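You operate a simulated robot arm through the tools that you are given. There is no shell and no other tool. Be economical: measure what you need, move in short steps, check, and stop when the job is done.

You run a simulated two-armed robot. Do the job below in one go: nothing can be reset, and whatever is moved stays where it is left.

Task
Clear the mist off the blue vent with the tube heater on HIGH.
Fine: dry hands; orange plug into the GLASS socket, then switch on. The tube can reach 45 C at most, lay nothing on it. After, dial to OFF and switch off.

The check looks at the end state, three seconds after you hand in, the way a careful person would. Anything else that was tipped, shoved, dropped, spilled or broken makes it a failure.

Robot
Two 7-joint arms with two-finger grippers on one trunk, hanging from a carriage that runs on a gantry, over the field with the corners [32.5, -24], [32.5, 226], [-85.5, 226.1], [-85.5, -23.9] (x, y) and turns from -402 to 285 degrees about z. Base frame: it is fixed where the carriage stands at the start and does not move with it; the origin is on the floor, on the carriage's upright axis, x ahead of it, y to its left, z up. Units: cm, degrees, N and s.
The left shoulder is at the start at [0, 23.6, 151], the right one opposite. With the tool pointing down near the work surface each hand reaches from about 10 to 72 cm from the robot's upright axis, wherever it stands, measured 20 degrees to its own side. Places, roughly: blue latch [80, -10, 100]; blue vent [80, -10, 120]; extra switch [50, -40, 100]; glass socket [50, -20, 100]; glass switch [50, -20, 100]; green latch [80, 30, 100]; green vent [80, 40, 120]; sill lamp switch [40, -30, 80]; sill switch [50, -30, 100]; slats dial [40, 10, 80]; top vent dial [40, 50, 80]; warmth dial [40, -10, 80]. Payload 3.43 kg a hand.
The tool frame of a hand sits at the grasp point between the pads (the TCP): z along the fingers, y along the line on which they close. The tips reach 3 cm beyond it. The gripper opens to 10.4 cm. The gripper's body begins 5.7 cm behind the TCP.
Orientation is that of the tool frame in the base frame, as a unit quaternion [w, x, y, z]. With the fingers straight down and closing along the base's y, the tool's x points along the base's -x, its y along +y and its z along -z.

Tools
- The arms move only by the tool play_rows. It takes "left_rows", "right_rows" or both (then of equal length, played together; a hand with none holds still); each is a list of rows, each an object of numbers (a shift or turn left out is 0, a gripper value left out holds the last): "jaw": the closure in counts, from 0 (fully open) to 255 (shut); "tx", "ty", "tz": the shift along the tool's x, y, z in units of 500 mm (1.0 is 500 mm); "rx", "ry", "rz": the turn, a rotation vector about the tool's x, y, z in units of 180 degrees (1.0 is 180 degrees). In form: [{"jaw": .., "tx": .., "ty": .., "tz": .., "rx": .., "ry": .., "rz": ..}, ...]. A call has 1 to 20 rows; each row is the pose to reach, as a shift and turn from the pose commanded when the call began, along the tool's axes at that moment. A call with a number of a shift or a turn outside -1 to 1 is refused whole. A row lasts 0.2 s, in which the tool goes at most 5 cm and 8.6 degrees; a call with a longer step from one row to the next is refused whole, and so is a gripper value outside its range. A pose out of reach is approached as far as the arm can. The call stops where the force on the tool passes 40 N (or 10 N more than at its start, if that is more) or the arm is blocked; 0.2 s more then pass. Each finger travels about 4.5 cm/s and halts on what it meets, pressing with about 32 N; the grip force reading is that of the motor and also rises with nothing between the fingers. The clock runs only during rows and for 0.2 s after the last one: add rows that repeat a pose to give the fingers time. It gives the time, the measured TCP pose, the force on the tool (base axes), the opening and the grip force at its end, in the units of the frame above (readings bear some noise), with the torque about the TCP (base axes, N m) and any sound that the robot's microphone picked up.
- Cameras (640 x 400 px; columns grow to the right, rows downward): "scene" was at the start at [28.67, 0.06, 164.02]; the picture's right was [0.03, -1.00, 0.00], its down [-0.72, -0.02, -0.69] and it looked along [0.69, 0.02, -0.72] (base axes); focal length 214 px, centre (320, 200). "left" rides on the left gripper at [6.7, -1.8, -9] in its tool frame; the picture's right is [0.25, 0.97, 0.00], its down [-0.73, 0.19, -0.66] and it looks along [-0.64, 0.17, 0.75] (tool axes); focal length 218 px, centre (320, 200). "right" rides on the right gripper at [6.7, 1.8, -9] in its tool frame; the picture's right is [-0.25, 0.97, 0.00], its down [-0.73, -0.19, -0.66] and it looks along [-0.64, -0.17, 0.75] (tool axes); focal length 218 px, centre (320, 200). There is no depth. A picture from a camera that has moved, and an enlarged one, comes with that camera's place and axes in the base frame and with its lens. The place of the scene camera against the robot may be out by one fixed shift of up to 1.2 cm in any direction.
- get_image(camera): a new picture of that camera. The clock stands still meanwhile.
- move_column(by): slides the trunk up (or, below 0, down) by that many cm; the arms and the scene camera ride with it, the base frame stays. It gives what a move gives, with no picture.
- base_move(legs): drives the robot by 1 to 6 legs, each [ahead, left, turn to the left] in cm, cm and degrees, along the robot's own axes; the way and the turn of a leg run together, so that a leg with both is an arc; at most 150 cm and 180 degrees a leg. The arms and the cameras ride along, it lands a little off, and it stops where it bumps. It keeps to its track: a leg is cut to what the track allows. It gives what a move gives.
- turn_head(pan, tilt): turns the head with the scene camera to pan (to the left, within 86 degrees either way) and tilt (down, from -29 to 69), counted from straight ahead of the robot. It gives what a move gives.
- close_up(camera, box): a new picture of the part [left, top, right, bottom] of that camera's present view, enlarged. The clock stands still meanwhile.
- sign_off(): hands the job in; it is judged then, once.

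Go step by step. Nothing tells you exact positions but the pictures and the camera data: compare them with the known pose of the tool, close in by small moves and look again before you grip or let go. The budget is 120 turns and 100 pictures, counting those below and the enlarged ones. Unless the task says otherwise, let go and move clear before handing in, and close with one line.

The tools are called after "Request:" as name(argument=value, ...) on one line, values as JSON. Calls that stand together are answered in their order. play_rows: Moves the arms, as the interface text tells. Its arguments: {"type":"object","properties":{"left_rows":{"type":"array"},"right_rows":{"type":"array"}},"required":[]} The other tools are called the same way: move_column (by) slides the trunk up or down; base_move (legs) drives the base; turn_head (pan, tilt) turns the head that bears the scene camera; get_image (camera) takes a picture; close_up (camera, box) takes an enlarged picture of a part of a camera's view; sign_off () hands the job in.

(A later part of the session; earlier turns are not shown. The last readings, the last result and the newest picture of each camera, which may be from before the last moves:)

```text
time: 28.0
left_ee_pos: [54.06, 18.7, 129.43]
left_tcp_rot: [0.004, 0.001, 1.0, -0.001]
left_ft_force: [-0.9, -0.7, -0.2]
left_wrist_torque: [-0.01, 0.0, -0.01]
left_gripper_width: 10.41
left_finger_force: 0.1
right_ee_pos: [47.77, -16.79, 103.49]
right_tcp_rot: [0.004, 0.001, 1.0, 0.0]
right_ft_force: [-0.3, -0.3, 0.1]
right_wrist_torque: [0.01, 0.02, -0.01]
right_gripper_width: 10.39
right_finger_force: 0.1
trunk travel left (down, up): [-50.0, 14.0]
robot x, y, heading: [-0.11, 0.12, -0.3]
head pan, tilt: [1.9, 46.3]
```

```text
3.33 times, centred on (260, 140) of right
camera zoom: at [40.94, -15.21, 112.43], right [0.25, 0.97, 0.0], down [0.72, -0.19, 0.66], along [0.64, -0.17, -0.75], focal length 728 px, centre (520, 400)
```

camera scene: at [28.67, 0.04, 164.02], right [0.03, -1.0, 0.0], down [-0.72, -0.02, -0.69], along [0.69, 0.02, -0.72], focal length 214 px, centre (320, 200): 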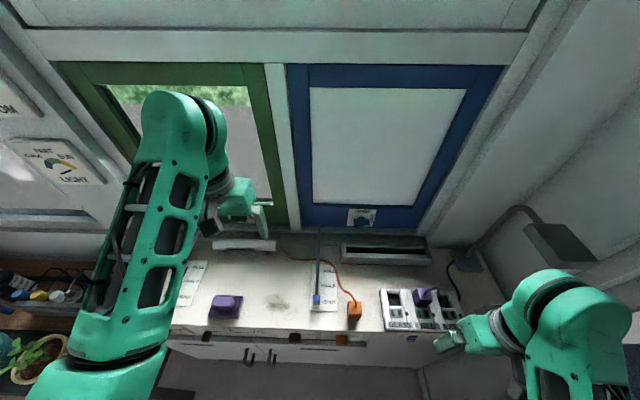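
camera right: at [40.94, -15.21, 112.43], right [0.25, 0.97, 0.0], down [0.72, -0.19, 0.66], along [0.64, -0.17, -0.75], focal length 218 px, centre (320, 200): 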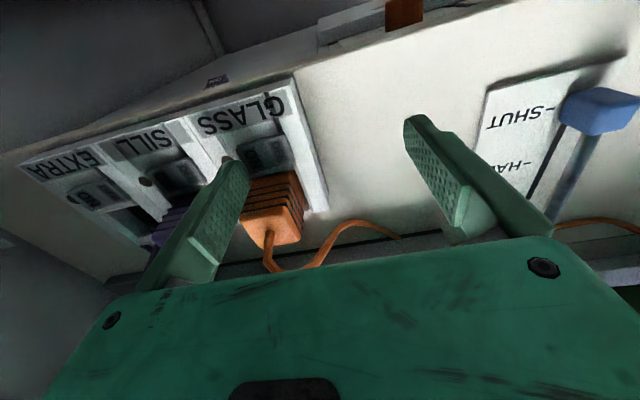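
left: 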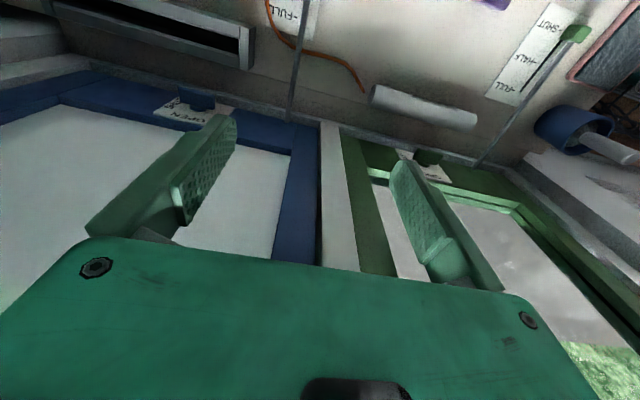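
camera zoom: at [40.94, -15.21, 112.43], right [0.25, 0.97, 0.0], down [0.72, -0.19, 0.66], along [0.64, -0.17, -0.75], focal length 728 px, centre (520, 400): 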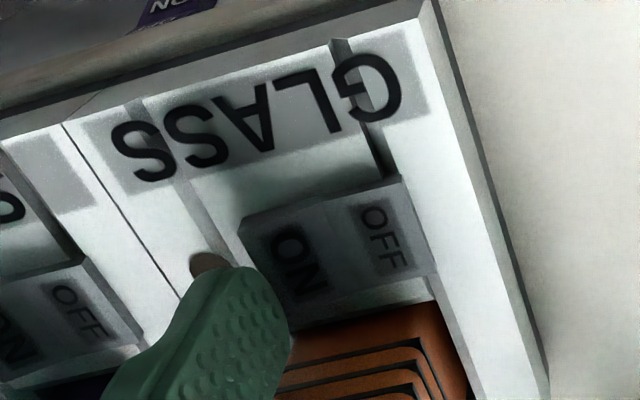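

The fingertip is aligned above the ON half. Lowering slowly, watching force and sound.

Request:
play_rows(right_rows=[{"ty": 0.003, "tz": 0.01}, {"ty": 0.003, "tz": 0.02}, {"ty": 0.003, "tz": 0.026}, {"ty": 0.003, "tz": 0.032}, {"ty": 0.003, "tz": 0.038}, {"ty": 0.003, "tz": 0.044}, {"ty": 0.003, "tz": 0.05}])

Request:
close_up(camera="right", box=[180, 80, 340, 200])

```text
time: 29.1
left_ee_pos: [53.95, 18.69, 129.45]
left_tcp_rot: [0.003, 0.0, 1.0, -0.001]
left_ft_force: [-0.3, -0.2, -0.7]
left_wrist_torque: [0.02, -0.02, 0.01]
left_gripper_width: 10.4
left_finger_force: 0.1
right_ee_pos: [48.05, -16.74, 102.53]
right_tcp_rot: [0.012, 0.002, 1.0, 0.0]
right_ft_force: [-4.0, -1.7, 10.5]
right_wrist_torque: [-0.6, 0.29, -0.28]
right_gripper_width: 10.27
right_finger_force: 0.1
trunk travel left (down, up): [-50.0, 14.0]
robot x, y, heading: [-0.11, -0.21, 0.0]
head pan, tilt: [1.9, 46.3]
stopped in row 5 (right hand): the force on the tool passed its limit at 44 N (the readings are from after the stop); the commanded pose is now the measured one
```

```text
3.33 times, centred on (260, 140) of right
camera zoom: at [41.11, -15.16, 111.31], right [0.26, 0.97, 0.01], down [0.71, -0.2, 0.67], along [0.65, -0.17, -0.74], focal length 728 px, centre (520, 400)
```

zoom: 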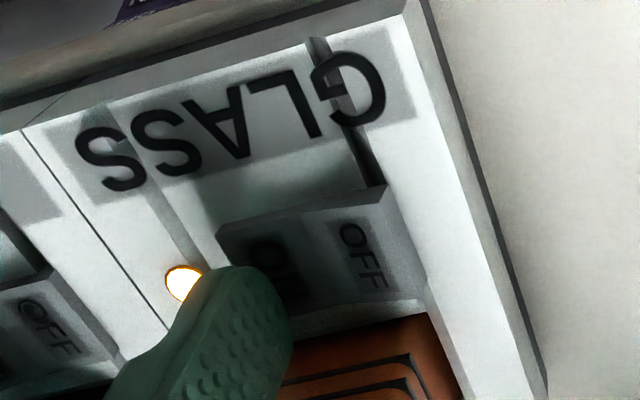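

The GLASS indicator lit up: it's on. I lift away and move to view the WARMTH dial.

Request:
play_rows(right_rows=[{"tz": -0.03}, {"tz": -0.09}, {"tz": -0.16}, {"tz": -0.2}, {"tz": -0.2, "tx": 0.08}, {"tz": -0.2, "tx": 0.16}, {"tz": -0.2, "tx": 0.24}, {"tz": -0.2, "tx": 0.3, "ty": 0.04}, {"tz": -0.2, "tx": 0.3, "ty": 0.04}])

Request:
get_image(camera="right")

Request:
get_image(camera="scene")

```text
time: 31.1
left_ee_pos: [53.96, 18.57, 129.54]
left_tcp_rot: [0.004, 0.0, 1.0, 0.0]
left_ft_force: [0.1, 0.2, 0.4]
left_wrist_torque: [0.01, -0.04, 0.01]
left_gripper_width: 10.4
left_finger_force: 0.0
right_ee_pos: [32.77, -14.56, 112.23]
right_tcp_rot: [0.008, 0.003, 1.0, 0.001]
right_ft_force: [0.4, -0.5, -1.3]
right_wrist_torque: [0.0, 0.0, 0.0]
right_gripper_width: 10.4
right_finger_force: 0.2
trunk travel left (down, up): [-50.0, 14.0]
robot x, y, heading: [0.05, -0.18, -0.2]
head pan, tilt: [1.9, 46.3]
```

```text
59 pictures are left
camera right: at [25.89, -12.94, 121.09], right [0.26, 0.97, 0.01], down [0.72, -0.19, 0.67], along [0.65, -0.17, -0.74], focal length 218 px, centre (320, 200)
```

right: 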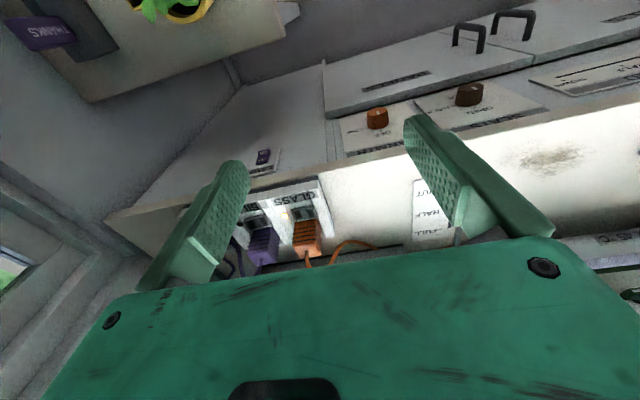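

```text
58 pictures are left
camera scene: at [28.63, 0.03, 164.02], right [0.03, -1.0, 0.0], down [-0.72, -0.02, -0.69], along [0.69, 0.02, -0.72], focal length 214 px, centre (320, 200)
```

scene: 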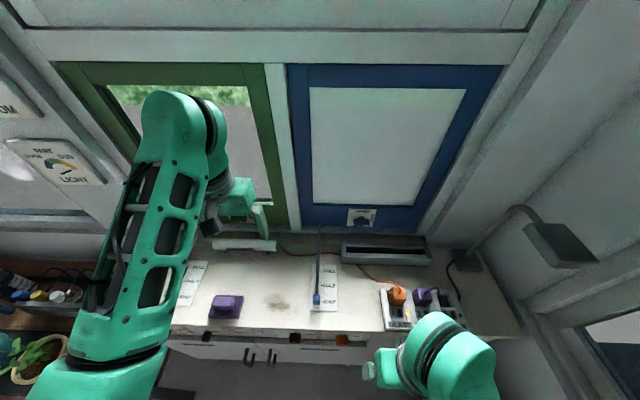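

Now the WARMTH dial near [44.6, -6.6, 79.6]; I need its panel's slope and pointer. Zooming in.

Request:
close_up(camera="right", box=[330, 80, 490, 180])

Request:
close_up(camera="scene", box=[260, 310, 380, 385])

```text
4.00 times, centred on (410, 130) of right
camera zoom: at [25.89, -12.94, 121.09], right [0.26, 0.97, 0.01], down [0.72, -0.19, 0.67], along [0.65, -0.17, -0.74], focal length 873 px, centre (-40, 480)
```

zoom: 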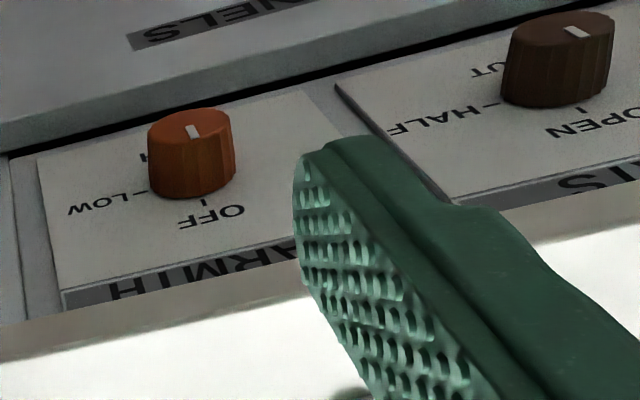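

```text
5.33 times, centred on (320, 348) of scene
camera zoom: at [28.63, 0.03, 164.02], right [0.03, -1.0, 0.0], down [-0.72, -0.02, -0.69], along [0.69, 0.02, -0.72], focal length 1144 px, centre (320, -587)
```

zoom: 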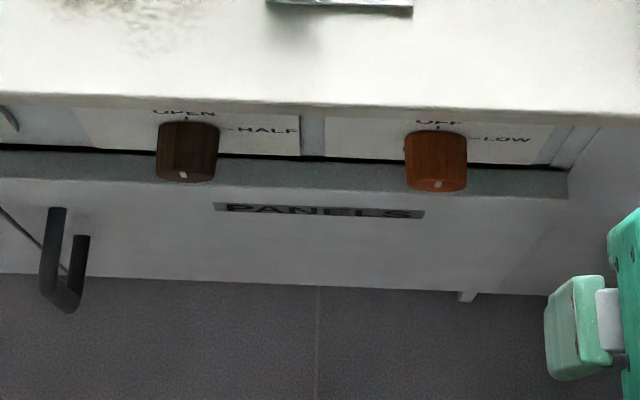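

The dial is a knob on the vertical front, axis toward the robot, centre about [43.4–45.8, -6.55, 80], pointer at OFF (top), LOW right, HIGH bottom. I turn the right hand to point forward.

Request:
play_rows(right_rows=[{"ry": -0.045, "ty": 0.016}, {"ry": -0.09, "ty": 0.032}, {"ry": -0.135, "ty": 0.048}, {"ry": -0.18, "ty": 0.064}, {"ry": -0.225, "ty": 0.08}, {"ry": -0.27, "ty": 0.096}, {"ry": -0.315, "ty": 0.112}, {"ry": -0.36, "ty": 0.128}, {"ry": -0.405, "ty": 0.144}, {"ry": -0.45, "ty": 0.16}, {"ry": -0.495, "ty": 0.16}, {"ry": -0.5, "ty": 0.16}])

Request:
get_image(camera="right")

Request:
get_image(camera="scene")

```text
time: 33.7
left_ee_pos: [53.94, 18.78, 129.57]
left_tcp_rot: [0.004, 0.001, 1.0, -0.001]
left_ft_force: [-0.1, 0.2, 0.2]
left_wrist_torque: [-0.02, 0.01, -0.01]
left_gripper_width: 10.41
left_finger_force: 0.1
right_ee_pos: [39.61, -22.44, 118.9]
right_tcp_rot: [0.661, -0.059, 0.746, -0.054]
right_ft_force: [0.8, 0.1, 0.0]
right_wrist_torque: [0.01, -0.01, 0.0]
right_gripper_width: 10.42
right_finger_force: 0.1
right hand out of reach, approached as far as the arm can: row 5, 6, 7, 8, 9, 10, 11, 12
trunk travel left (down, up): [-50.0, 14.0]
robot x, y, heading: [0.08, -0.21, 0.2]
head pan, tilt: [1.9, 46.3]
```

```text
55 pictures are left
camera right: at [29.97, -21.86, 113.13], right [0.01, 1.0, 0.1], down [-0.56, -0.07, 0.82], along [0.83, -0.06, 0.56], focal length 218 px, centre (320, 200)
```

right: 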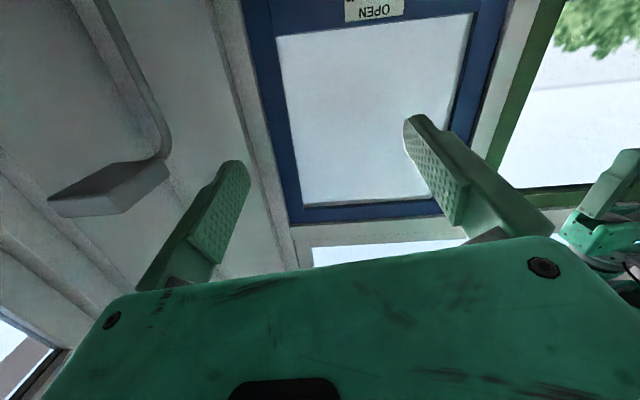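

```text
54 pictures are left
camera scene: at [28.66, 0.04, 164.03], right [0.03, -1.0, 0.0], down [-0.72, -0.02, -0.69], along [0.69, 0.02, -0.72], focal length 214 px, centre (320, 200)
```

scene: 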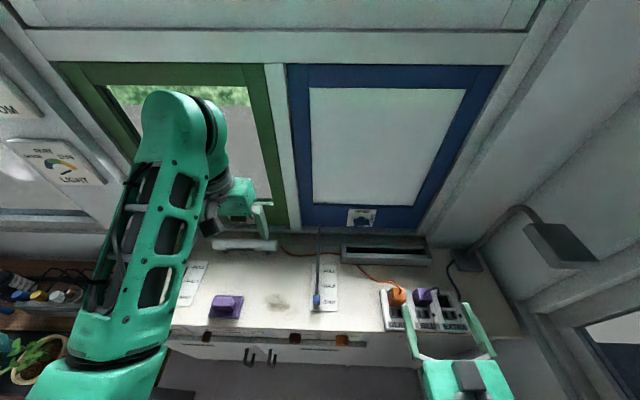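

The posture is too cramped near the body. I back the robot 25 cm and lower the trunk so the forward-pointing hand is comfortable.

Request:
base_move(legs=[[-25, 0, 0]])

Request:
get_image(camera="scene")

```text
time: 35.6
left_ee_pos: [28.77, 18.81, 129.48]
left_tcp_rot: [0.004, 0.0, 1.0, -0.001]
left_ft_force: [-0.3, -0.4, -0.2]
left_wrist_torque: [-0.01, 0.04, 0.01]
left_gripper_width: 10.37
left_finger_force: 0.1
right_ee_pos: [14.59, -22.45, 118.81]
right_tcp_rot: [0.66, -0.061, 0.747, -0.051]
right_ft_force: [-0.1, -0.2, -0.5]
right_wrist_torque: [0.0, -0.02, -0.02]
right_gripper_width: 10.37
right_finger_force: 0.1
trunk travel left (down, up): [-50.0, 14.0]
robot x, y, heading: [-25.57, -0.02, 0.0]
head pan, tilt: [1.9, 46.3]
```

```text
53 pictures are left
camera scene: at [3.44, 0.07, 164.01], right [0.03, -1.0, 0.0], down [-0.72, -0.02, -0.69], along [0.69, 0.02, -0.72], focal length 214 px, centre (320, 200)
```

scene: 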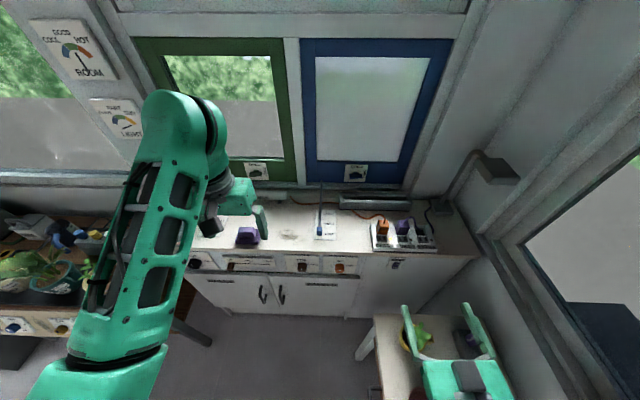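

Nice overview: a small table with plants sits low at right (top about z 80 near [21,-33]), so I keep the trunk up. I move the hand forward and see which pose it takes.

Request:
play_rows(right_rows=[{"tz": 0.05}, {"tz": 0.1}, {"tz": 0.15}, {"tz": 0.2}, {"tz": 0.25}, {"tz": 0.25}, {"tz": 0.25}])

```text
time: 37.2
left_ee_pos: [28.72, 18.81, 129.49]
left_tcp_rot: [0.003, 0.0, 1.0, 0.0]
left_ft_force: [0.9, 0.2, -0.1]
left_wrist_torque: [-0.02, 0.02, 0.0]
left_gripper_width: 10.39
left_finger_force: 0.0
right_ee_pos: [26.93, -22.04, 117.28]
right_tcp_rot: [0.66, -0.057, 0.747, -0.056]
right_ft_force: [-0.1, 0.5, 0.1]
right_wrist_torque: [0.0, 0.0, 0.01]
right_gripper_width: 10.4
right_finger_force: 0.1
right hand out of reach, approached as far as the arm can: row 2, 3, 4, 5, 6, 7
trunk travel left (down, up): [-50.0, 14.0]
robot x, y, heading: [-25.28, -0.21, -0.1]
head pan, tilt: [1.9, 46.3]
```

The start is taken from the measured pose. I go down 15 cm while straightening the hand.

Request:
play_rows(right_rows=[{"tx": 0.05}, {"tx": 0.1}, {"tx": 0.15}, {"tx": 0.2}, {"tx": 0.25}, {"tx": 0.3}, {"tx": 0.3, "ry": -0.02, "rz": 0.025}, {"tx": 0.3, "ry": -0.039, "rz": 0.051}, {"tx": 0.3, "ry": -0.039, "rz": 0.051}])

Request:
get_image(camera="scene")

```text
time: 39.2
left_ee_pos: [28.78, 18.84, 129.36]
left_tcp_rot: [0.004, 0.0, 1.0, -0.002]
left_ft_force: [-0.7, 0.4, 0.2]
left_wrist_torque: [-0.02, 0.0, 0.01]
left_gripper_width: 10.39
left_finger_force: 0.0
right_ee_pos: [25.87, -23.08, 105.85]
right_tcp_rot: [0.633, -0.08, 0.766, -0.081]
right_ft_force: [-0.7, -0.1, 0.4]
right_wrist_torque: [-0.04, 0.04, -0.03]
right_gripper_width: 10.41
right_finger_force: 0.2
right hand out of reach, approached as far as the arm can: row 1, 2, 3, 4, 5, 6, 7, 8, 9
trunk travel left (down, up): [-50.0, 14.0]
robot x, y, heading: [-25.3, 0.22, -0.0]
head pan, tilt: [1.9, 46.3]
```

```text
52 pictures are left
camera scene: at [3.45, 0.07, 164.02], right [0.03, -1.0, 0.0], down [-0.72, -0.02, -0.69], along [0.69, 0.02, -0.72], focal length 214 px, centre (320, 200)
```

scene: 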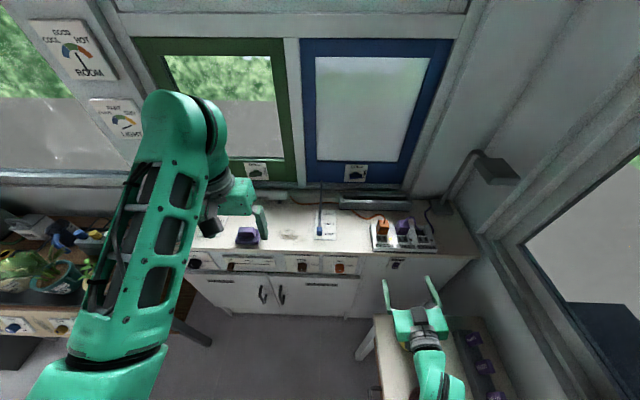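

The wrist can't bend that far this high. I'll shift the robot 15 cm left (right shoulder in front of the dial, clear of the plant table) and then lower the trunk.

Request:
base_move(legs=[[0, 15, 0]])

Request:
turn_head(pan=-10, tilt=60)

Request:
get_image(camera="scene")

Request:
get_image(camera="left")

```text
time: 40.5
left_ee_pos: [28.9, 33.88, 129.49]
left_tcp_rot: [0.004, 0.0, 1.0, -0.002]
left_ft_force: [-0.1, 1.0, -0.1]
left_wrist_torque: [-0.03, -0.02, 0.01]
left_gripper_width: 10.41
left_finger_force: 0.0
right_ee_pos: [25.72, -7.87, 105.82]
right_tcp_rot: [0.633, -0.08, 0.766, -0.081]
right_ft_force: [-0.4, -0.3, -0.5]
right_wrist_torque: [0.02, -0.03, -0.01]
right_gripper_width: 10.4
right_finger_force: 0.2
trunk travel left (down, up): [-50.0, 14.0]
robot x, y, heading: [-24.87, 15.23, -0.1]
head pan, tilt: [1.9, 46.3]
```

```text
time: 41.3
left_ee_pos: [28.82, 33.87, 129.41]
left_tcp_rot: [0.003, 0.0, 1.0, 0.0]
left_ft_force: [0.2, 0.6, 0.3]
left_wrist_torque: [-0.01, 0.0, 0.01]
left_gripper_width: 10.4
left_finger_force: 0.1
right_ee_pos: [25.72, -7.93, 105.95]
right_tcp_rot: [0.633, -0.079, 0.766, -0.083]
right_ft_force: [-0.4, -0.1, 0.1]
right_wrist_torque: [0.01, 0.0, 0.0]
right_gripper_width: 10.4
right_finger_force: 0.1
trunk travel left (down, up): [-50.0, 14.0]
robot x, y, heading: [-25.18, 15.15, -0.0]
head pan, tilt: [-10.0, 60.0]
```

```text
51 pictures are left
camera scene: at [2.0, 13.75, 162.25], right [-0.17, -0.98, 0.0], down [-0.85, 0.15, -0.5], along [0.49, -0.09, -0.87], focal length 214 px, centre (320, 200)
```

scene: 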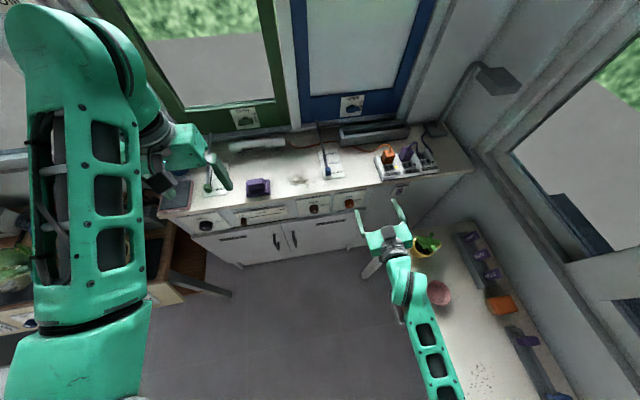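

```text
50 pictures are left
camera left: at [22.08, 32.02, 138.51], right [-0.25, 0.97, 0.0], down [0.72, 0.19, 0.66], along [0.64, 0.16, -0.75], focal length 218 px, centre (320, 200)
```

left: 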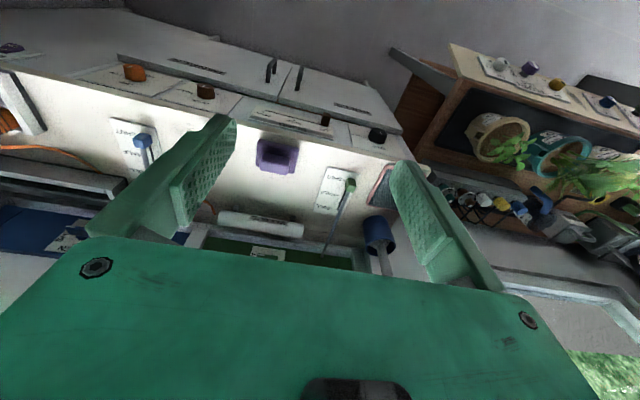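

The right arm hangs at y≈-5, clear of the plant table. Before lowering the trunk I raise the left hand so its elbow stays well above the bench.

Request:
play_rows(left_rows=[{"tz": -0.05}, {"tz": -0.1}, {"tz": -0.15}, {"tz": -0.2}, {"tz": -0.25}, {"tz": -0.3}, {"tz": -0.35}, {"tz": -0.4}, {"tz": -0.4}])

Request:
get_image(camera="scene")

```text
time: 43.3
left_ee_pos: [38.1, 33.1, 148.36]
left_tcp_rot: [0.003, 0.0, 1.0, -0.001]
left_ft_force: [-0.6, 0.0, -0.2]
left_wrist_torque: [0.0, -0.03, -0.04]
left_gripper_width: 10.39
left_finger_force: 0.0
left hand out of reach, approached as far as the arm can: row 1, 2, 3, 4, 5, 6, 7, 8, 9
right_ee_pos: [25.75, -7.88, 105.88]
right_tcp_rot: [0.632, -0.081, 0.766, -0.081]
right_ft_force: [1.3, 0.2, 0.6]
right_wrist_torque: [-0.04, 0.01, 0.03]
right_gripper_width: 10.39
right_finger_force: 0.1
trunk travel left (down, up): [-50.0, 14.0]
robot x, y, heading: [-25.05, 15.21, -0.2]
head pan, tilt: [-10.0, 60.0]
```

```text
49 pictures are left
camera scene: at [1.98, 13.74, 162.23], right [-0.17, -0.98, 0.0], down [-0.85, 0.15, -0.5], along [0.49, -0.09, -0.87], focal length 214 px, centre (320, 200)
```

scene: 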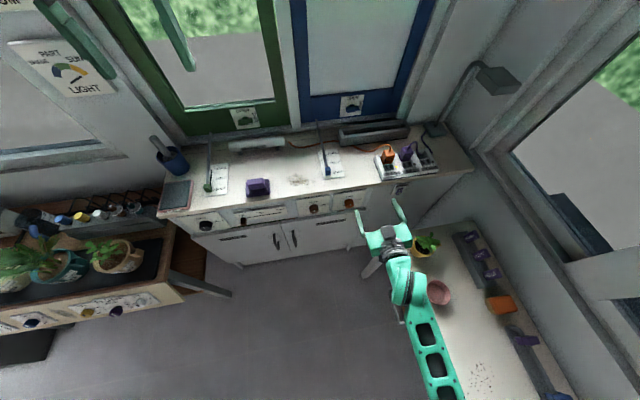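

The left arm is now high and clear. Lowering the trunk 35 cm.

Request:
move_column(by=-35)

Request:
get_image(camera="scene")

```text
time: 46.7
left_ee_pos: [38.23, 33.23, 113.42]
left_tcp_rot: [0.003, 0.0, 1.0, -0.001]
left_ft_force: [-0.9, 0.1, -0.2]
left_wrist_torque: [-0.02, -0.02, 0.0]
left_gripper_width: 10.42
left_finger_force: 0.1
right_ee_pos: [25.82, -7.92, 70.89]
right_tcp_rot: [0.633, -0.08, 0.766, -0.082]
right_ft_force: [0.0, 0.2, -0.4]
right_wrist_torque: [-0.05, -0.02, 0.02]
right_gripper_width: 10.41
right_finger_force: 0.0
trunk travel left (down, up): [-15.0, 49.0]
robot x, y, heading: [-25.39, 14.9, -0.2]
head pan, tilt: [-10.0, 60.0]
```

```text
48 pictures are left
camera scene: at [2.0, 13.74, 127.25], right [-0.17, -0.98, 0.0], down [-0.85, 0.15, -0.5], along [0.49, -0.09, -0.87], focal length 214 px, centre (320, 200)
```

scene: 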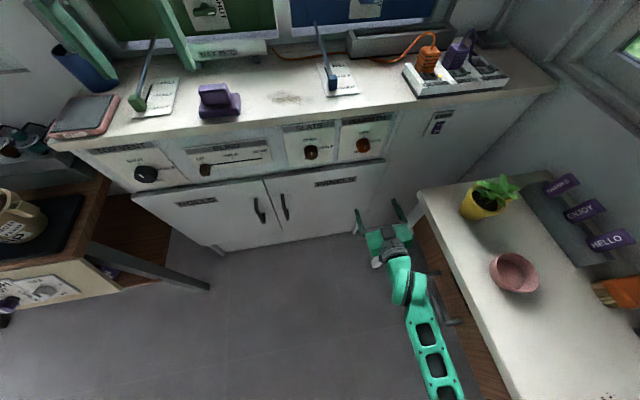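

Excellent frontal view of the dials. Zoom on WARMTH, and I straighten and raise the hand.

Request:
close_up(camera="scene", box=[270, 100, 400, 180])

Request:
play_rows(right_rows=[{"tx": -0.05, "ry": -0.02, "rz": 0.02}, {"tx": -0.1, "ry": -0.04, "rz": 0.04}, {"tx": -0.15, "ry": -0.055, "rz": 0.06}, {"tx": -0.2, "ry": -0.064, "rz": 0.074}, {"tx": -0.24, "ry": -0.064, "rz": 0.074}, {"tx": -0.24, "ry": -0.064, "rz": 0.074}])

```text
4.92 times, centred on (335, 140) of scene
camera zoom: at [2.0, 13.74, 127.25], right [-0.17, -0.98, 0.0], down [-0.85, 0.15, -0.5], along [0.49, -0.09, -0.87], focal length 1056 px, centre (246, 495)
```

zoom: 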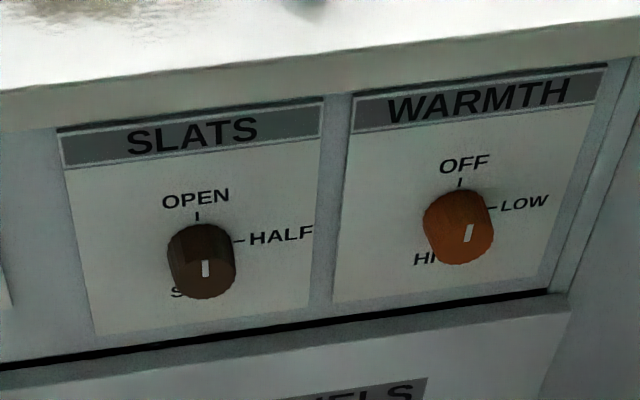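

```text
time: 48.1
left_ee_pos: [38.1, 33.18, 113.53]
left_tcp_rot: [0.004, 0.0, 1.0, -0.001]
left_ft_force: [1.1, -0.2, 0.6]
left_wrist_torque: [-0.01, 0.03, -0.02]
left_gripper_width: 10.4
left_finger_force: 0.0
right_ee_pos: [28.01, -7.16, 82.77]
right_tcp_rot: [0.674, -0.036, 0.737, -0.042]
right_ft_force: [-0.5, 0.4, 0.0]
right_wrist_torque: [-0.01, 0.02, 0.02]
right_gripper_width: 10.43
right_finger_force: 0.2
right hand out of reach, approached as far as the arm can: row 1, 2, 3, 4, 5, 6
trunk travel left (down, up): [-15.0, 49.0]
robot x, y, heading: [-25.11, 15.37, 0.1]
head pan, tilt: [-10.0, 60.0]
```

The panel is vertical: OFF at top, LOW right, HIGH at bottom. My best knob estimate: end face x≈42.3, y≈-6.6, z≈82.4. I straighten the hand and move forward to x=35 for a wrist view.

Request:
play_rows(right_rows=[{"tx": -0.002, "ty": 0.004, "tz": 0.04, "ry": -0.01, "rz": 0.01}, {"tx": -0.004, "ty": 0.008, "tz": 0.08, "ry": -0.02, "rz": 0.02}, {"tx": -0.0065, "ty": 0.0125, "tz": 0.12, "ry": -0.0284, "rz": 0.035, "rx": -0.003}, {"tx": -0.0065, "ty": 0.0125, "tz": 0.14, "ry": -0.0284, "rz": 0.035, "rx": -0.003}, {"tx": -0.0065, "ty": 0.0125, "tz": 0.14, "ry": -0.0284, "rz": 0.035, "rx": -0.003}])

Request:
get_image(camera="right")

Request:
get_image(camera="scene")

```text
time: 49.3
left_ee_pos: [38.12, 33.21, 113.38]
left_tcp_rot: [0.003, 0.0, 1.0, -0.001]
left_ft_force: [-1.2, 0.3, 0.7]
left_wrist_torque: [0.03, -0.01, 0.0]
left_gripper_width: 10.39
left_finger_force: 0.1
right_ee_pos: [33.07, -6.59, 86.94]
right_tcp_rot: [0.688, -0.022, 0.725, -0.024]
right_ft_force: [0.5, 0.3, -0.7]
right_wrist_torque: [-0.01, 0.01, -0.01]
right_gripper_width: 10.39
right_finger_force: 0.1
right hand out of reach, approached as far as the arm can: row 1, 2, 3, 4, 5
trunk travel left (down, up): [-15.0, 49.0]
robot x, y, heading: [-25.59, 14.92, -0.1]
head pan, tilt: [-10.0, 60.0]
```

```text
46 pictures are left
camera right: at [23.87, -5.34, 80.63], right [0.02, 0.98, 0.19], down [-0.62, -0.14, 0.77], along [0.79, -0.13, 0.6], focal length 218 px, centre (320, 200)
```

right: 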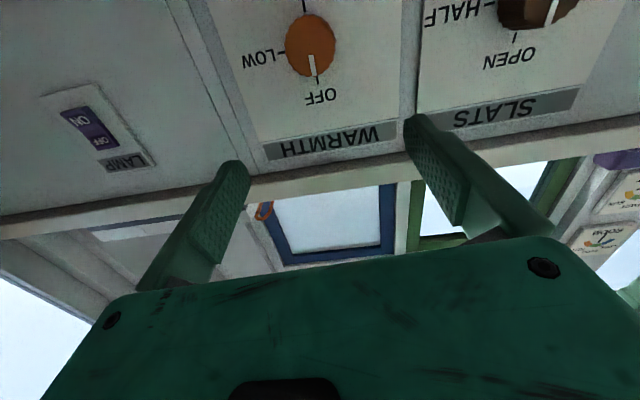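

```text
45 pictures are left
camera scene: at [1.93, 13.74, 127.23], right [-0.17, -0.98, 0.0], down [-0.85, 0.15, -0.5], along [0.49, -0.09, -0.87], focal length 214 px, centre (320, 200)
```

scene: 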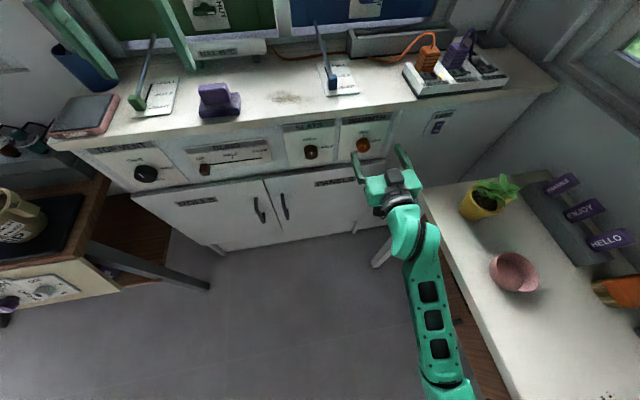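

Knob end-face centre by wrist camera: y≈-6.4, z≈81.3; HIGH tick is directly opposite OFF. I lower the trunk 10 cm more to ease the wrist, then align.

Request:
move_column(by=-10)

Request:
play_rows(right_rows=[{"ty": 0.002, "tz": 0.04, "ry": -0.01, "rz": 0.01, "tx": -0.03}, {"ty": 0.004, "tz": 0.06, "ry": -0.0166, "rz": 0.0207, "tx": -0.06}, {"ty": 0.004, "tz": 0.06, "ry": -0.0166, "rz": 0.0207, "tx": -0.09}, {"ty": 0.004, "tz": 0.06, "ry": -0.0166, "rz": 0.0207, "tx": -0.09}])

```text
time: 50.7
left_ee_pos: [38.12, 33.19, 103.4]
left_tcp_rot: [0.003, 0.0, 1.0, -0.001]
left_ft_force: [-0.2, 0.3, 0.2]
left_wrist_torque: [0.0, 0.02, -0.01]
left_gripper_width: 10.41
left_finger_force: 0.1
right_ee_pos: [33.31, -6.59, 77.03]
right_tcp_rot: [0.688, -0.021, 0.725, -0.026]
right_ft_force: [0.3, 0.0, 0.1]
right_wrist_torque: [-0.01, -0.01, 0.01]
right_gripper_width: 10.39
right_finger_force: 0.0
trunk travel left (down, up): [-5.0, 59.0]
robot x, y, heading: [-25.39, 15.19, -0.0]
head pan, tilt: [-10.0, 60.0]
```

```text
time: 51.7
left_ee_pos: [38.11, 33.03, 103.4]
left_tcp_rot: [0.003, 0.001, 1.0, -0.001]
left_ft_force: [-0.3, 0.2, 1.0]
left_wrist_torque: [-0.01, 0.02, 0.0]
left_gripper_width: 10.38
left_finger_force: 0.0
right_ee_pos: [36.03, -6.82, 81.62]
right_tcp_rot: [0.7, -0.004, 0.714, -0.011]
right_ft_force: [-0.1, -0.9, -0.5]
right_wrist_torque: [0.05, 0.05, 0.01]
right_gripper_width: 10.4
right_finger_force: 0.0
right hand out of reach, approached as far as the arm can: row 1, 2, 3, 4
trunk travel left (down, up): [-5.0, 59.0]
robot x, y, heading: [-24.98, 14.95, 0.1]
head pan, tilt: [-10.0, 60.0]
```

Nearly exactly aligned. I pre-turn the wrist counter-clockwise 90° (to have 180° of clockwise travel) at this standoff, closing the fingers to about 6 cm.

Request:
play_rows(right_rows=[{"jaw": 105, "rz": -0.045}, {"rz": -0.09}, {"rz": -0.135}, {"rz": -0.18}, {"rz": -0.225}, {"rz": -0.27}, {"rz": -0.315}, {"rz": -0.36}, {"rz": -0.405}, {"rz": -0.45}, {"rz": -0.49}, {"rz": -0.49}])

Request:
get_image(camera="right")

```text
time: 54.3
left_ee_pos: [38.19, 33.11, 103.39]
left_tcp_rot: [0.003, -0.001, 1.0, 0.0]
left_ft_force: [-0.6, 0.3, 0.0]
left_wrist_torque: [0.02, 0.01, -0.02]
left_gripper_width: 10.41
left_finger_force: 0.2
right_ee_pos: [35.98, -6.87, 81.57]
right_tcp_rot: [0.505, -0.489, 0.51, -0.495]
right_ft_force: [0.0, -0.6, -0.3]
right_wrist_torque: [-0.03, 0.0, -0.01]
right_gripper_width: 6.09
right_finger_force: 0.1
trunk travel left (down, up): [-5.0, 59.0]
robot x, y, heading: [-24.9, 15.33, -0.1]
head pan, tilt: [-10.0, 60.0]
```

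```text
44 pictures are left
camera right: at [26.92, -13.5, 79.68], right [0.0, 0.28, -0.96], down [-0.65, 0.73, 0.21], along [0.76, 0.62, 0.18], focal length 218 px, centre (320, 200)
```

right: 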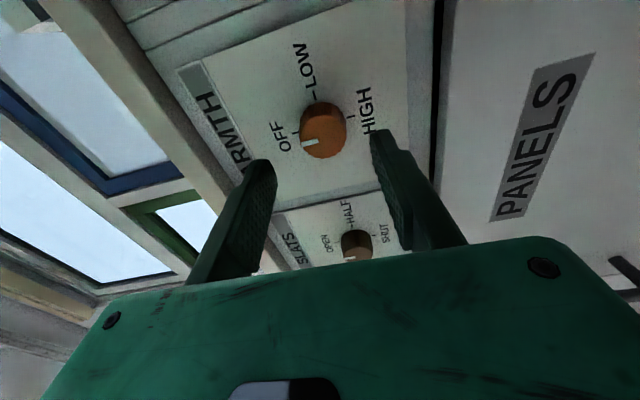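

Wrist travel is fine and the layout OFF–LOW–HIGH is confirmed. Zoom for exact knob centring.

Request:
close_up(camera="right", box=[260, 80, 420, 180])

```text
4.00 times, centred on (340, 130) of right
camera zoom: at [26.92, -13.5, 79.68], right [0.0, 0.28, -0.96], down [-0.65, 0.73, 0.21], along [0.76, 0.62, 0.18], focal length 873 px, centre (240, 480)
```

zoom: 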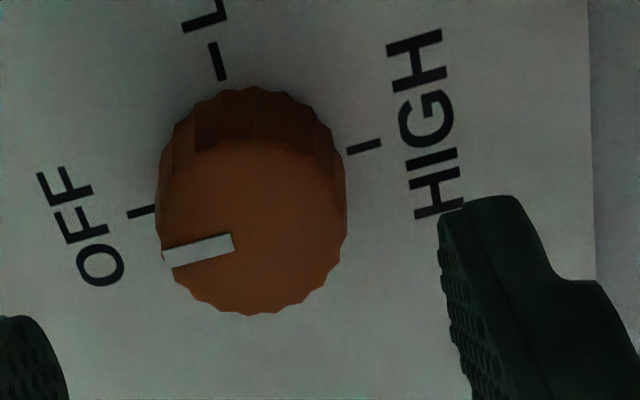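

Knob centre at y≈-6.5, z≈81.45, spanning x 43.0–45.5. I slide the fingers around it and close.

Request:
play_rows(right_rows=[{"tx": -0.0074, "ty": 0.002, "tz": 0.02}, {"tx": -0.0074, "ty": 0.002, "tz": 0.05}, {"tx": -0.0074, "ty": 0.002, "tz": 0.08}, {"tx": -0.0074, "ty": 0.002, "tz": 0.105}, {"tx": -0.0074, "ty": 0.002, "tz": 0.122}, {"tx": -0.0074, "ty": 0.002, "tz": 0.122}])

Request:
get_image(camera="right")

```text
time: 55.7
left_ee_pos: [38.05, 33.16, 103.39]
left_tcp_rot: [0.002, -0.001, 1.0, -0.002]
left_ft_force: [0.1, 0.3, 0.2]
left_wrist_torque: [0.02, -0.05, -0.01]
left_gripper_width: 10.4
left_finger_force: 0.0
right_ee_pos: [42.0, -6.42, 81.48]
right_tcp_rot: [0.505, -0.489, 0.511, -0.495]
right_ft_force: [-8.1, 0.0, -0.5]
right_wrist_torque: [0.03, -0.16, 0.1]
right_gripper_width: 6.1
right_finger_force: 0.1
trunk travel left (down, up): [-5.0, 59.0]
robot x, y, heading: [-25.03, 15.26, 0.0]
head pan, tilt: [-10.0, 60.0]
```

```text
42 pictures are left
camera right: at [32.87, -13.1, 79.54], right [0.0, 0.28, -0.96], down [-0.65, 0.73, 0.21], along [0.76, 0.62, 0.19], focal length 218 px, centre (320, 200)
```

right: 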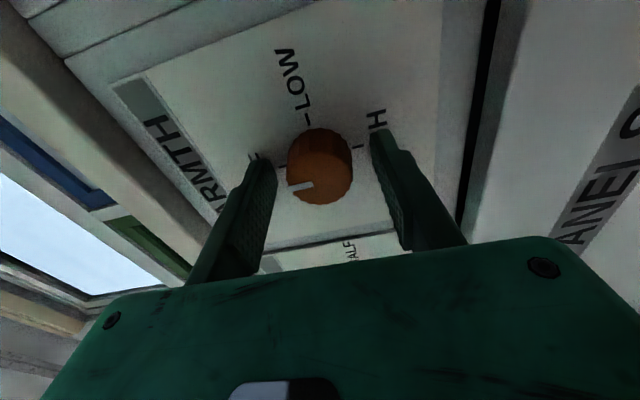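

The tips just touch the panel (-8 N). Back off 4 mm and close on the knob.

Request:
play_rows(right_rows=[{"tz": -0.009}, {"tz": -0.009, "jaw": 160}, {"tz": -0.009, "jaw": 255}, {"tz": -0.009}, {"tz": -0.009}, {"tz": -0.009}])

```text
time: 57.1
left_ee_pos: [38.09, 33.16, 103.4]
left_tcp_rot: [0.004, 0.0, 1.0, -0.001]
left_ft_force: [0.3, -0.6, -1.1]
left_wrist_torque: [0.01, -0.01, -0.02]
left_gripper_width: 10.43
left_finger_force: 0.2
right_ee_pos: [41.62, -6.44, 81.43]
right_tcp_rot: [0.505, -0.489, 0.511, -0.495]
right_ft_force: [-0.7, -0.7, 0.3]
right_wrist_torque: [0.01, -0.02, 0.04]
right_gripper_width: 3.67
right_finger_force: 44.8
trunk travel left (down, up): [-5.0, 59.0]
robot x, y, heading: [-24.89, 14.91, 0.1]
head pan, tilt: [-10.0, 60.0]
```

Gripped at 3.67 cm with no side load. Turning clockwise in steps toward HIGH; first 90°.

Request:
play_rows(right_rows=[{"rz": 0.04}, {"rz": 0.08}, {"rz": 0.12}, {"rz": 0.16}, {"rz": 0.2}, {"rz": 0.24}, {"rz": 0.28}, {"rz": 0.32}, {"rz": 0.36}, {"rz": 0.4}, {"rz": 0.44}, {"rz": 0.48}, {"rz": 0.5}, {"rz": 0.5}])

Request:
get_image(camera="right")

```text
time: 60.1
left_ee_pos: [38.2, 33.13, 103.52]
left_tcp_rot: [0.003, 0.001, 1.0, 0.0]
left_ft_force: [1.2, -0.7, -0.4]
left_wrist_torque: [0.0, -0.02, 0.0]
left_gripper_width: 10.4
left_finger_force: 0.0
right_ee_pos: [40.64, -6.66, 85.04]
right_tcp_rot: [0.703, 0.003, 0.711, -0.002]
right_ft_force: [0.6, 0.2, -1.7]
right_wrist_torque: [0.03, -0.08, 0.01]
right_gripper_width: 0.01
right_finger_force: 33.9
right hand out of reach, approached as far as the arm can: row 12, 13, 14
trunk travel left (down, up): [-5.0, 59.0]
robot x, y, heading: [-25.16, 14.93, -0.3]
head pan, tilt: [-10.0, 60.0]
```

```text
41 pictures are left
camera right: at [31.63, -4.91, 78.4], right [0.01, 0.97, 0.25], down [-0.65, -0.19, 0.74], along [0.76, -0.17, 0.63], focal length 218 px, centre (320, 200)
```

right: 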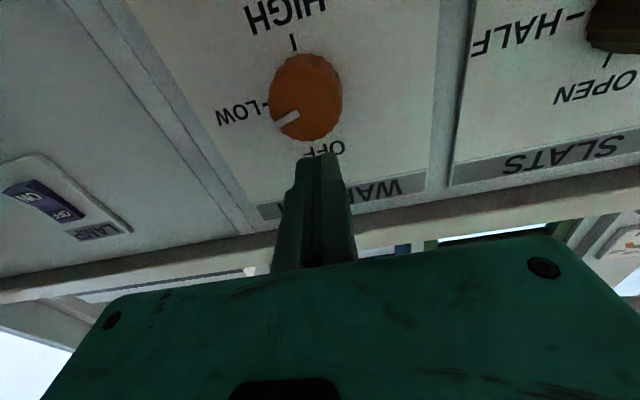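

The knob turned to about 70°, then the hand ran out of reach and slipped off upward. I retreat, open, and turn the wrist back to about -130° for a second grip.

Request:
play_rows(right_rows=[{"tz": -0.04}, {"tz": -0.08}, {"tz": -0.11, "tx": 0.03, "jaw": 105}, {"tz": -0.11, "tx": 0.072, "rz": -0.04}, {"tz": -0.11, "tx": 0.072, "rz": -0.085}, {"tz": -0.11, "tx": 0.072, "rz": -0.13}, {"tz": -0.11, "tx": 0.072, "rz": -0.175}, {"tz": -0.11, "tx": 0.072, "rz": -0.22}, {"tz": -0.11, "tx": 0.072, "rz": -0.265}, {"tz": -0.11, "tx": 0.072, "rz": -0.31}, {"tz": -0.11, "tx": 0.072, "rz": -0.355}, {"tz": -0.11, "tx": 0.072, "rz": -0.4}, {"tz": -0.11, "tx": 0.072, "rz": -0.445}, {"tz": -0.11, "tx": 0.072, "rz": -0.49}, {"tz": -0.11, "tx": 0.072, "rz": -0.535}, {"tz": -0.11, "tx": 0.072, "rz": -0.58}, {"tz": -0.11, "tx": 0.072, "rz": -0.625}, {"tz": -0.11, "tx": 0.072, "rz": -0.67}, {"tz": -0.11, "tx": 0.072, "rz": -0.71}, {"tz": -0.11, "tx": 0.072, "rz": -0.71}])

Request:
get_image(camera="right")

```text
time: 64.3
left_ee_pos: [38.15, 33.1, 103.48]
left_tcp_rot: [0.004, -0.001, 1.0, -0.001]
left_ft_force: [-0.7, -0.4, 0.4]
left_wrist_torque: [0.03, 0.02, 0.0]
left_gripper_width: 10.4
left_finger_force: 0.1
right_ee_pos: [35.13, -6.4, 80.48]
right_tcp_rot: [-0.318, 0.629, -0.322, 0.632]
right_ft_force: [-0.9, 0.2, -1.0]
right_wrist_torque: [-0.05, -0.01, -0.03]
right_gripper_width: 6.11
right_finger_force: 0.1
right hand out of reach, approached as far as the arm can: row 1, 2, 3
trunk travel left (down, up): [-5.0, 59.0]
robot x, y, heading: [-25.13, 15.08, 0.1]
head pan, tilt: [-10.0, 60.0]
```

```text
40 pictures are left
camera right: at [26.14, -12.93, 83.13], right [0.0, -0.37, -0.93], down [-0.65, 0.71, -0.28], along [0.76, 0.61, -0.24], focal length 218 px, centre (320, 200)
```

right: 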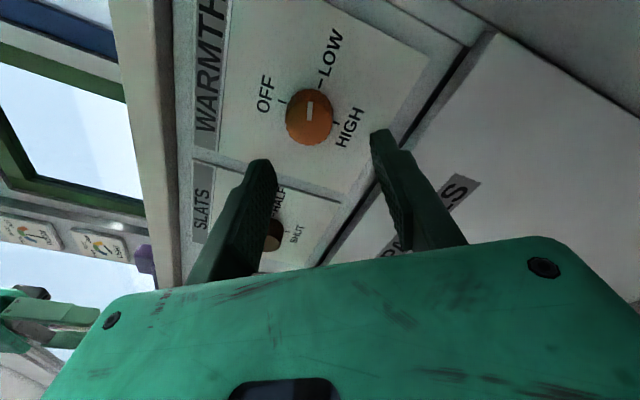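

The dial is near 75°; the wrist pose here is within reach. I correct 1 cm upward, slide onto the knob and grip.

Request:
play_rows(right_rows=[{"tx": 0.0124, "ty": -0.015}, {"tx": 0.0124, "ty": -0.015, "tz": 0.03}, {"tx": 0.0124, "ty": -0.015, "tz": 0.06}, {"tx": 0.0124, "ty": -0.015, "tz": 0.09}, {"tx": 0.0124, "ty": -0.015, "tz": 0.115}, {"tx": 0.0124, "ty": -0.015, "tz": 0.13}, {"tx": 0.0124, "ty": -0.015, "tz": 0.13}])

Request:
get_image(camera="right")

```text
time: 65.9
left_ee_pos: [38.11, 33.29, 103.41]
left_tcp_rot: [0.003, 0.0, 1.0, -0.001]
left_ft_force: [-0.4, -0.9, -0.2]
left_wrist_torque: [-0.01, 0.03, -0.01]
left_gripper_width: 10.39
left_finger_force: 0.0
right_ee_pos: [41.57, -6.43, 81.48]
right_tcp_rot: [-0.318, 0.629, -0.324, 0.632]
right_ft_force: [-0.6, -0.3, -0.6]
right_wrist_torque: [-0.01, 0.01, 0.0]
right_gripper_width: 6.1
right_finger_force: 0.0
trunk travel left (down, up): [-5.0, 59.0]
robot x, y, heading: [-25.16, 14.79, -0.0]
head pan, tilt: [-10.0, 60.0]
```

```text
39 pictures are left
camera right: at [32.58, -12.89, 84.1], right [0.0, -0.36, -0.93], down [-0.65, 0.71, -0.27], along [0.76, 0.6, -0.24], focal length 218 px, centre (320, 200)
```

right: 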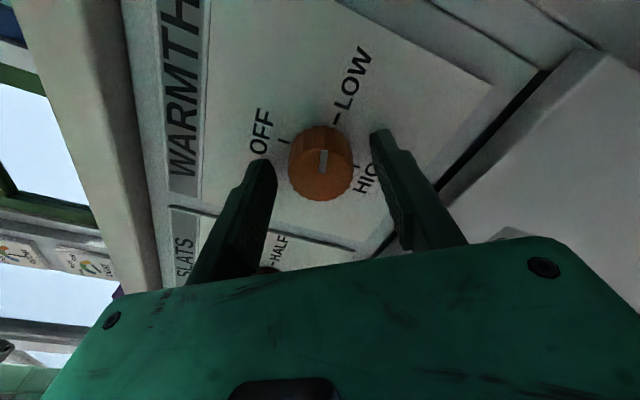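

Centred. Close and turn about 110° clockwise.

Request:
play_rows(right_rows=[{"jaw": 160}, {"jaw": 255}, {"jaw": 255}, {"jaw": 255}, {"rz": 0.04}, {"rz": 0.08}, {"rz": 0.12}, {"rz": 0.16}, {"rz": 0.2}, {"rz": 0.24}, {"rz": 0.28}, {"rz": 0.32}, {"rz": 0.36}, {"rz": 0.4}, {"rz": 0.44}, {"rz": 0.48}, {"rz": 0.52}, {"rz": 0.56}, {"rz": 0.59}, {"rz": 0.59}])

Request:
close_up(camera="right", box=[220, 80, 440, 240])

```text
time: 70.1
left_ee_pos: [38.1, 33.16, 103.38]
left_tcp_rot: [0.003, 0.0, 1.0, -0.001]
left_ft_force: [-0.2, -0.4, 0.0]
left_wrist_torque: [-0.04, 0.01, -0.01]
left_gripper_width: 10.37
left_finger_force: 0.1
right_ee_pos: [41.73, -6.45, 81.56]
right_tcp_rot: [0.695, -0.119, 0.698, -0.125]
right_ft_force: [5.1, -1.0, -10.3]
right_wrist_torque: [-0.44, 0.03, 0.04]
right_gripper_width: 3.68
right_finger_force: 45.1
trunk travel left (down, up): [-5.0, 59.0]
robot x, y, heading: [-25.3, 15.07, -0.2]
head pan, tilt: [-10.0, 60.0]
```

```text
2.50 times, centred on (330, 160) of right
camera zoom: at [32.64, -7.06, 74.64], right [0.01, 1.0, -0.09], down [-0.66, 0.07, 0.75], along [0.76, 0.05, 0.65], focal length 546 px, centre (295, 300)
```

zoom: 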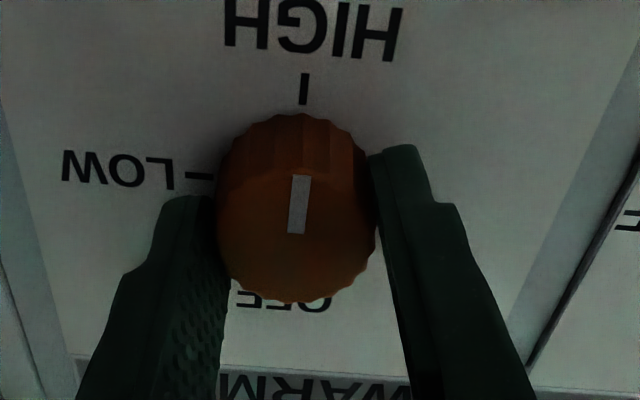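

The pointer is at HIGH. I hold here and look at the blue pane.

Request:
turn_head(pan=-14, tilt=12)

Request:
get_image(camera="scene")

```text
time: 71.2
left_ee_pos: [38.1, 33.12, 103.38]
left_tcp_rot: [0.003, 0.001, 1.0, 0.0]
left_ft_force: [0.0, -0.1, 0.0]
left_wrist_torque: [0.0, 0.02, 0.01]
left_gripper_width: 10.4
left_finger_force: 0.0
right_ee_pos: [41.56, -6.46, 81.57]
right_tcp_rot: [0.695, -0.118, 0.698, -0.125]
right_ft_force: [5.8, -1.4, -11.1]
right_wrist_torque: [-0.22, 0.37, -0.04]
right_gripper_width: 3.67
right_finger_force: 44.8
trunk travel left (down, up): [-5.0, 59.0]
robot x, y, heading: [-24.96, 15.47, 0.1]
head pan, tilt: [-14.0, 12.0]
```

```text
37 pictures are left
camera scene: at [4.47, 12.65, 124.35], right [-0.24, -0.97, 0.0], down [-0.2, 0.05, -0.98], along [0.95, -0.24, -0.21], focal length 214 px, centre (320, 200)
```

scene: 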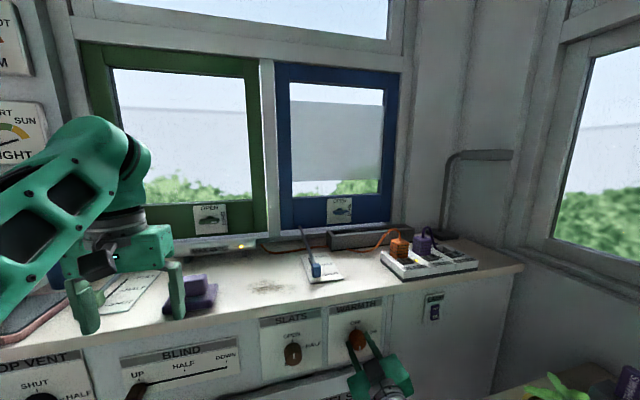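

The tube's indicator glows and mist shows as a foggy area on the blue pane. I wait and compare.

Request:
close_up(camera="scene", box=[180, 50, 440, 280])

Request:
play_rows(right_rows=[{"rz": -0.004}, {"rz": -0.004}, {"rz": -0.004}, {"rz": -0.004}, {"rz": -0.004}, {"rz": -0.004}, {"rz": -0.004}, {"rz": -0.004}, {"rz": -0.004}, {"rz": -0.004}, {"rz": -0.004}, {"rz": -0.004}, {"rz": -0.004}, {"rz": -0.004}, {"rz": -0.004}, {"rz": -0.004}, {"rz": -0.004}, {"rz": -0.004}, {"rz": -0.004}, {"rz": -0.004}])

Request:
close_up(camera="scene", box=[180, 50, 440, 280])

```text
1.74 times, centred on (310, 165) of scene
camera zoom: at [4.47, 12.65, 124.35], right [-0.24, -0.97, 0.0], down [-0.2, 0.05, -0.98], along [0.95, -0.24, -0.21], focal length 373 px, centre (337, 261)
```

zoom: 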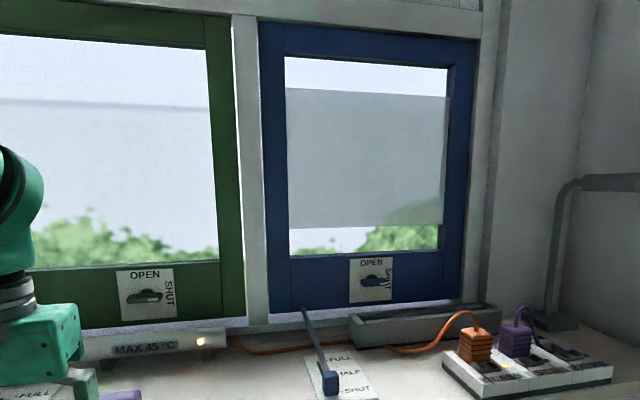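

```text
time: 75.4
left_ee_pos: [38.12, 33.2, 103.43]
left_tcp_rot: [0.003, 0.0, 1.0, -0.001]
left_ft_force: [0.9, -0.5, -0.8]
left_wrist_torque: [-0.03, -0.02, -0.03]
left_gripper_width: 10.4
left_finger_force: 0.2
right_ee_pos: [41.59, -6.39, 81.48]
right_tcp_rot: [0.694, -0.122, 0.697, -0.13]
right_ft_force: [7.8, -2.2, -15.3]
right_wrist_torque: [-0.02, 0.49, -0.03]
right_gripper_width: 3.68
right_finger_force: 45.0
trunk travel left (down, up): [-5.0, 59.0]
robot x, y, heading: [-25.19, 15.3, 0.2]
head pan, tilt: [-14.0, 12.0]
```

```text
1.74 times, centred on (310, 165) of scene
camera zoom: at [4.47, 12.65, 124.36], right [-0.24, -0.97, 0.0], down [-0.2, 0.05, -0.98], along [0.95, -0.24, -0.21], focal length 373 px, centre (337, 261)
```

zoom: 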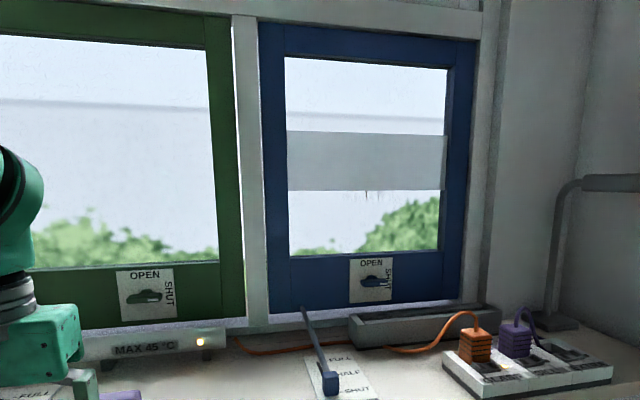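

The mist is shrinking fast; a few more seconds.

Request:
play_rows(right_rows=[{}, {}, {}, {}, {}, {}, {}, {}, {}, {}, {}, {}, {}, {}, {}, {}, {}, {}])

Request:
close_up(camera="scene", box=[180, 50, 440, 280])

```text
time: 79.2
left_ee_pos: [38.15, 33.19, 103.53]
left_tcp_rot: [0.004, 0.0, 1.0, 0.0]
left_ft_force: [0.1, 0.4, 1.0]
left_wrist_torque: [-0.01, -0.02, -0.02]
left_gripper_width: 10.38
left_finger_force: 0.0
right_ee_pos: [41.67, -6.49, 81.51]
right_tcp_rot: [0.694, -0.122, 0.697, -0.131]
right_ft_force: [6.7, -2.6, -15.1]
right_wrist_torque: [0.03, 0.48, 0.0]
right_gripper_width: 3.65
right_finger_force: 44.2
trunk travel left (down, up): [-5.0, 59.0]
robot x, y, heading: [-25.26, 15.19, -0.1]
head pan, tilt: [-14.0, 12.0]
```

```text
1.74 times, centred on (310, 165) of scene
camera zoom: at [4.46, 12.65, 124.36], right [-0.24, -0.97, 0.0], down [-0.2, 0.05, -0.98], along [0.95, -0.24, -0.21], focal length 373 px, centre (337, 261)
```

zoom: 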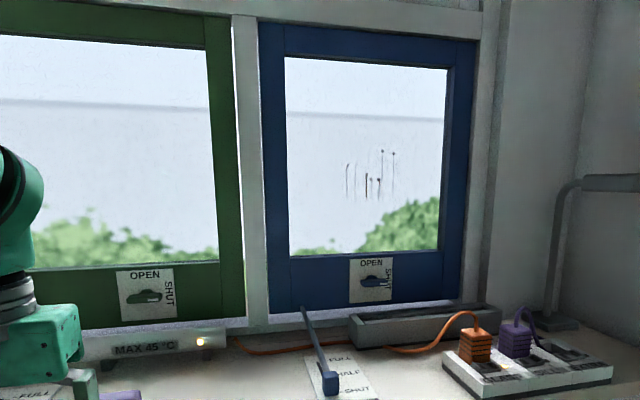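

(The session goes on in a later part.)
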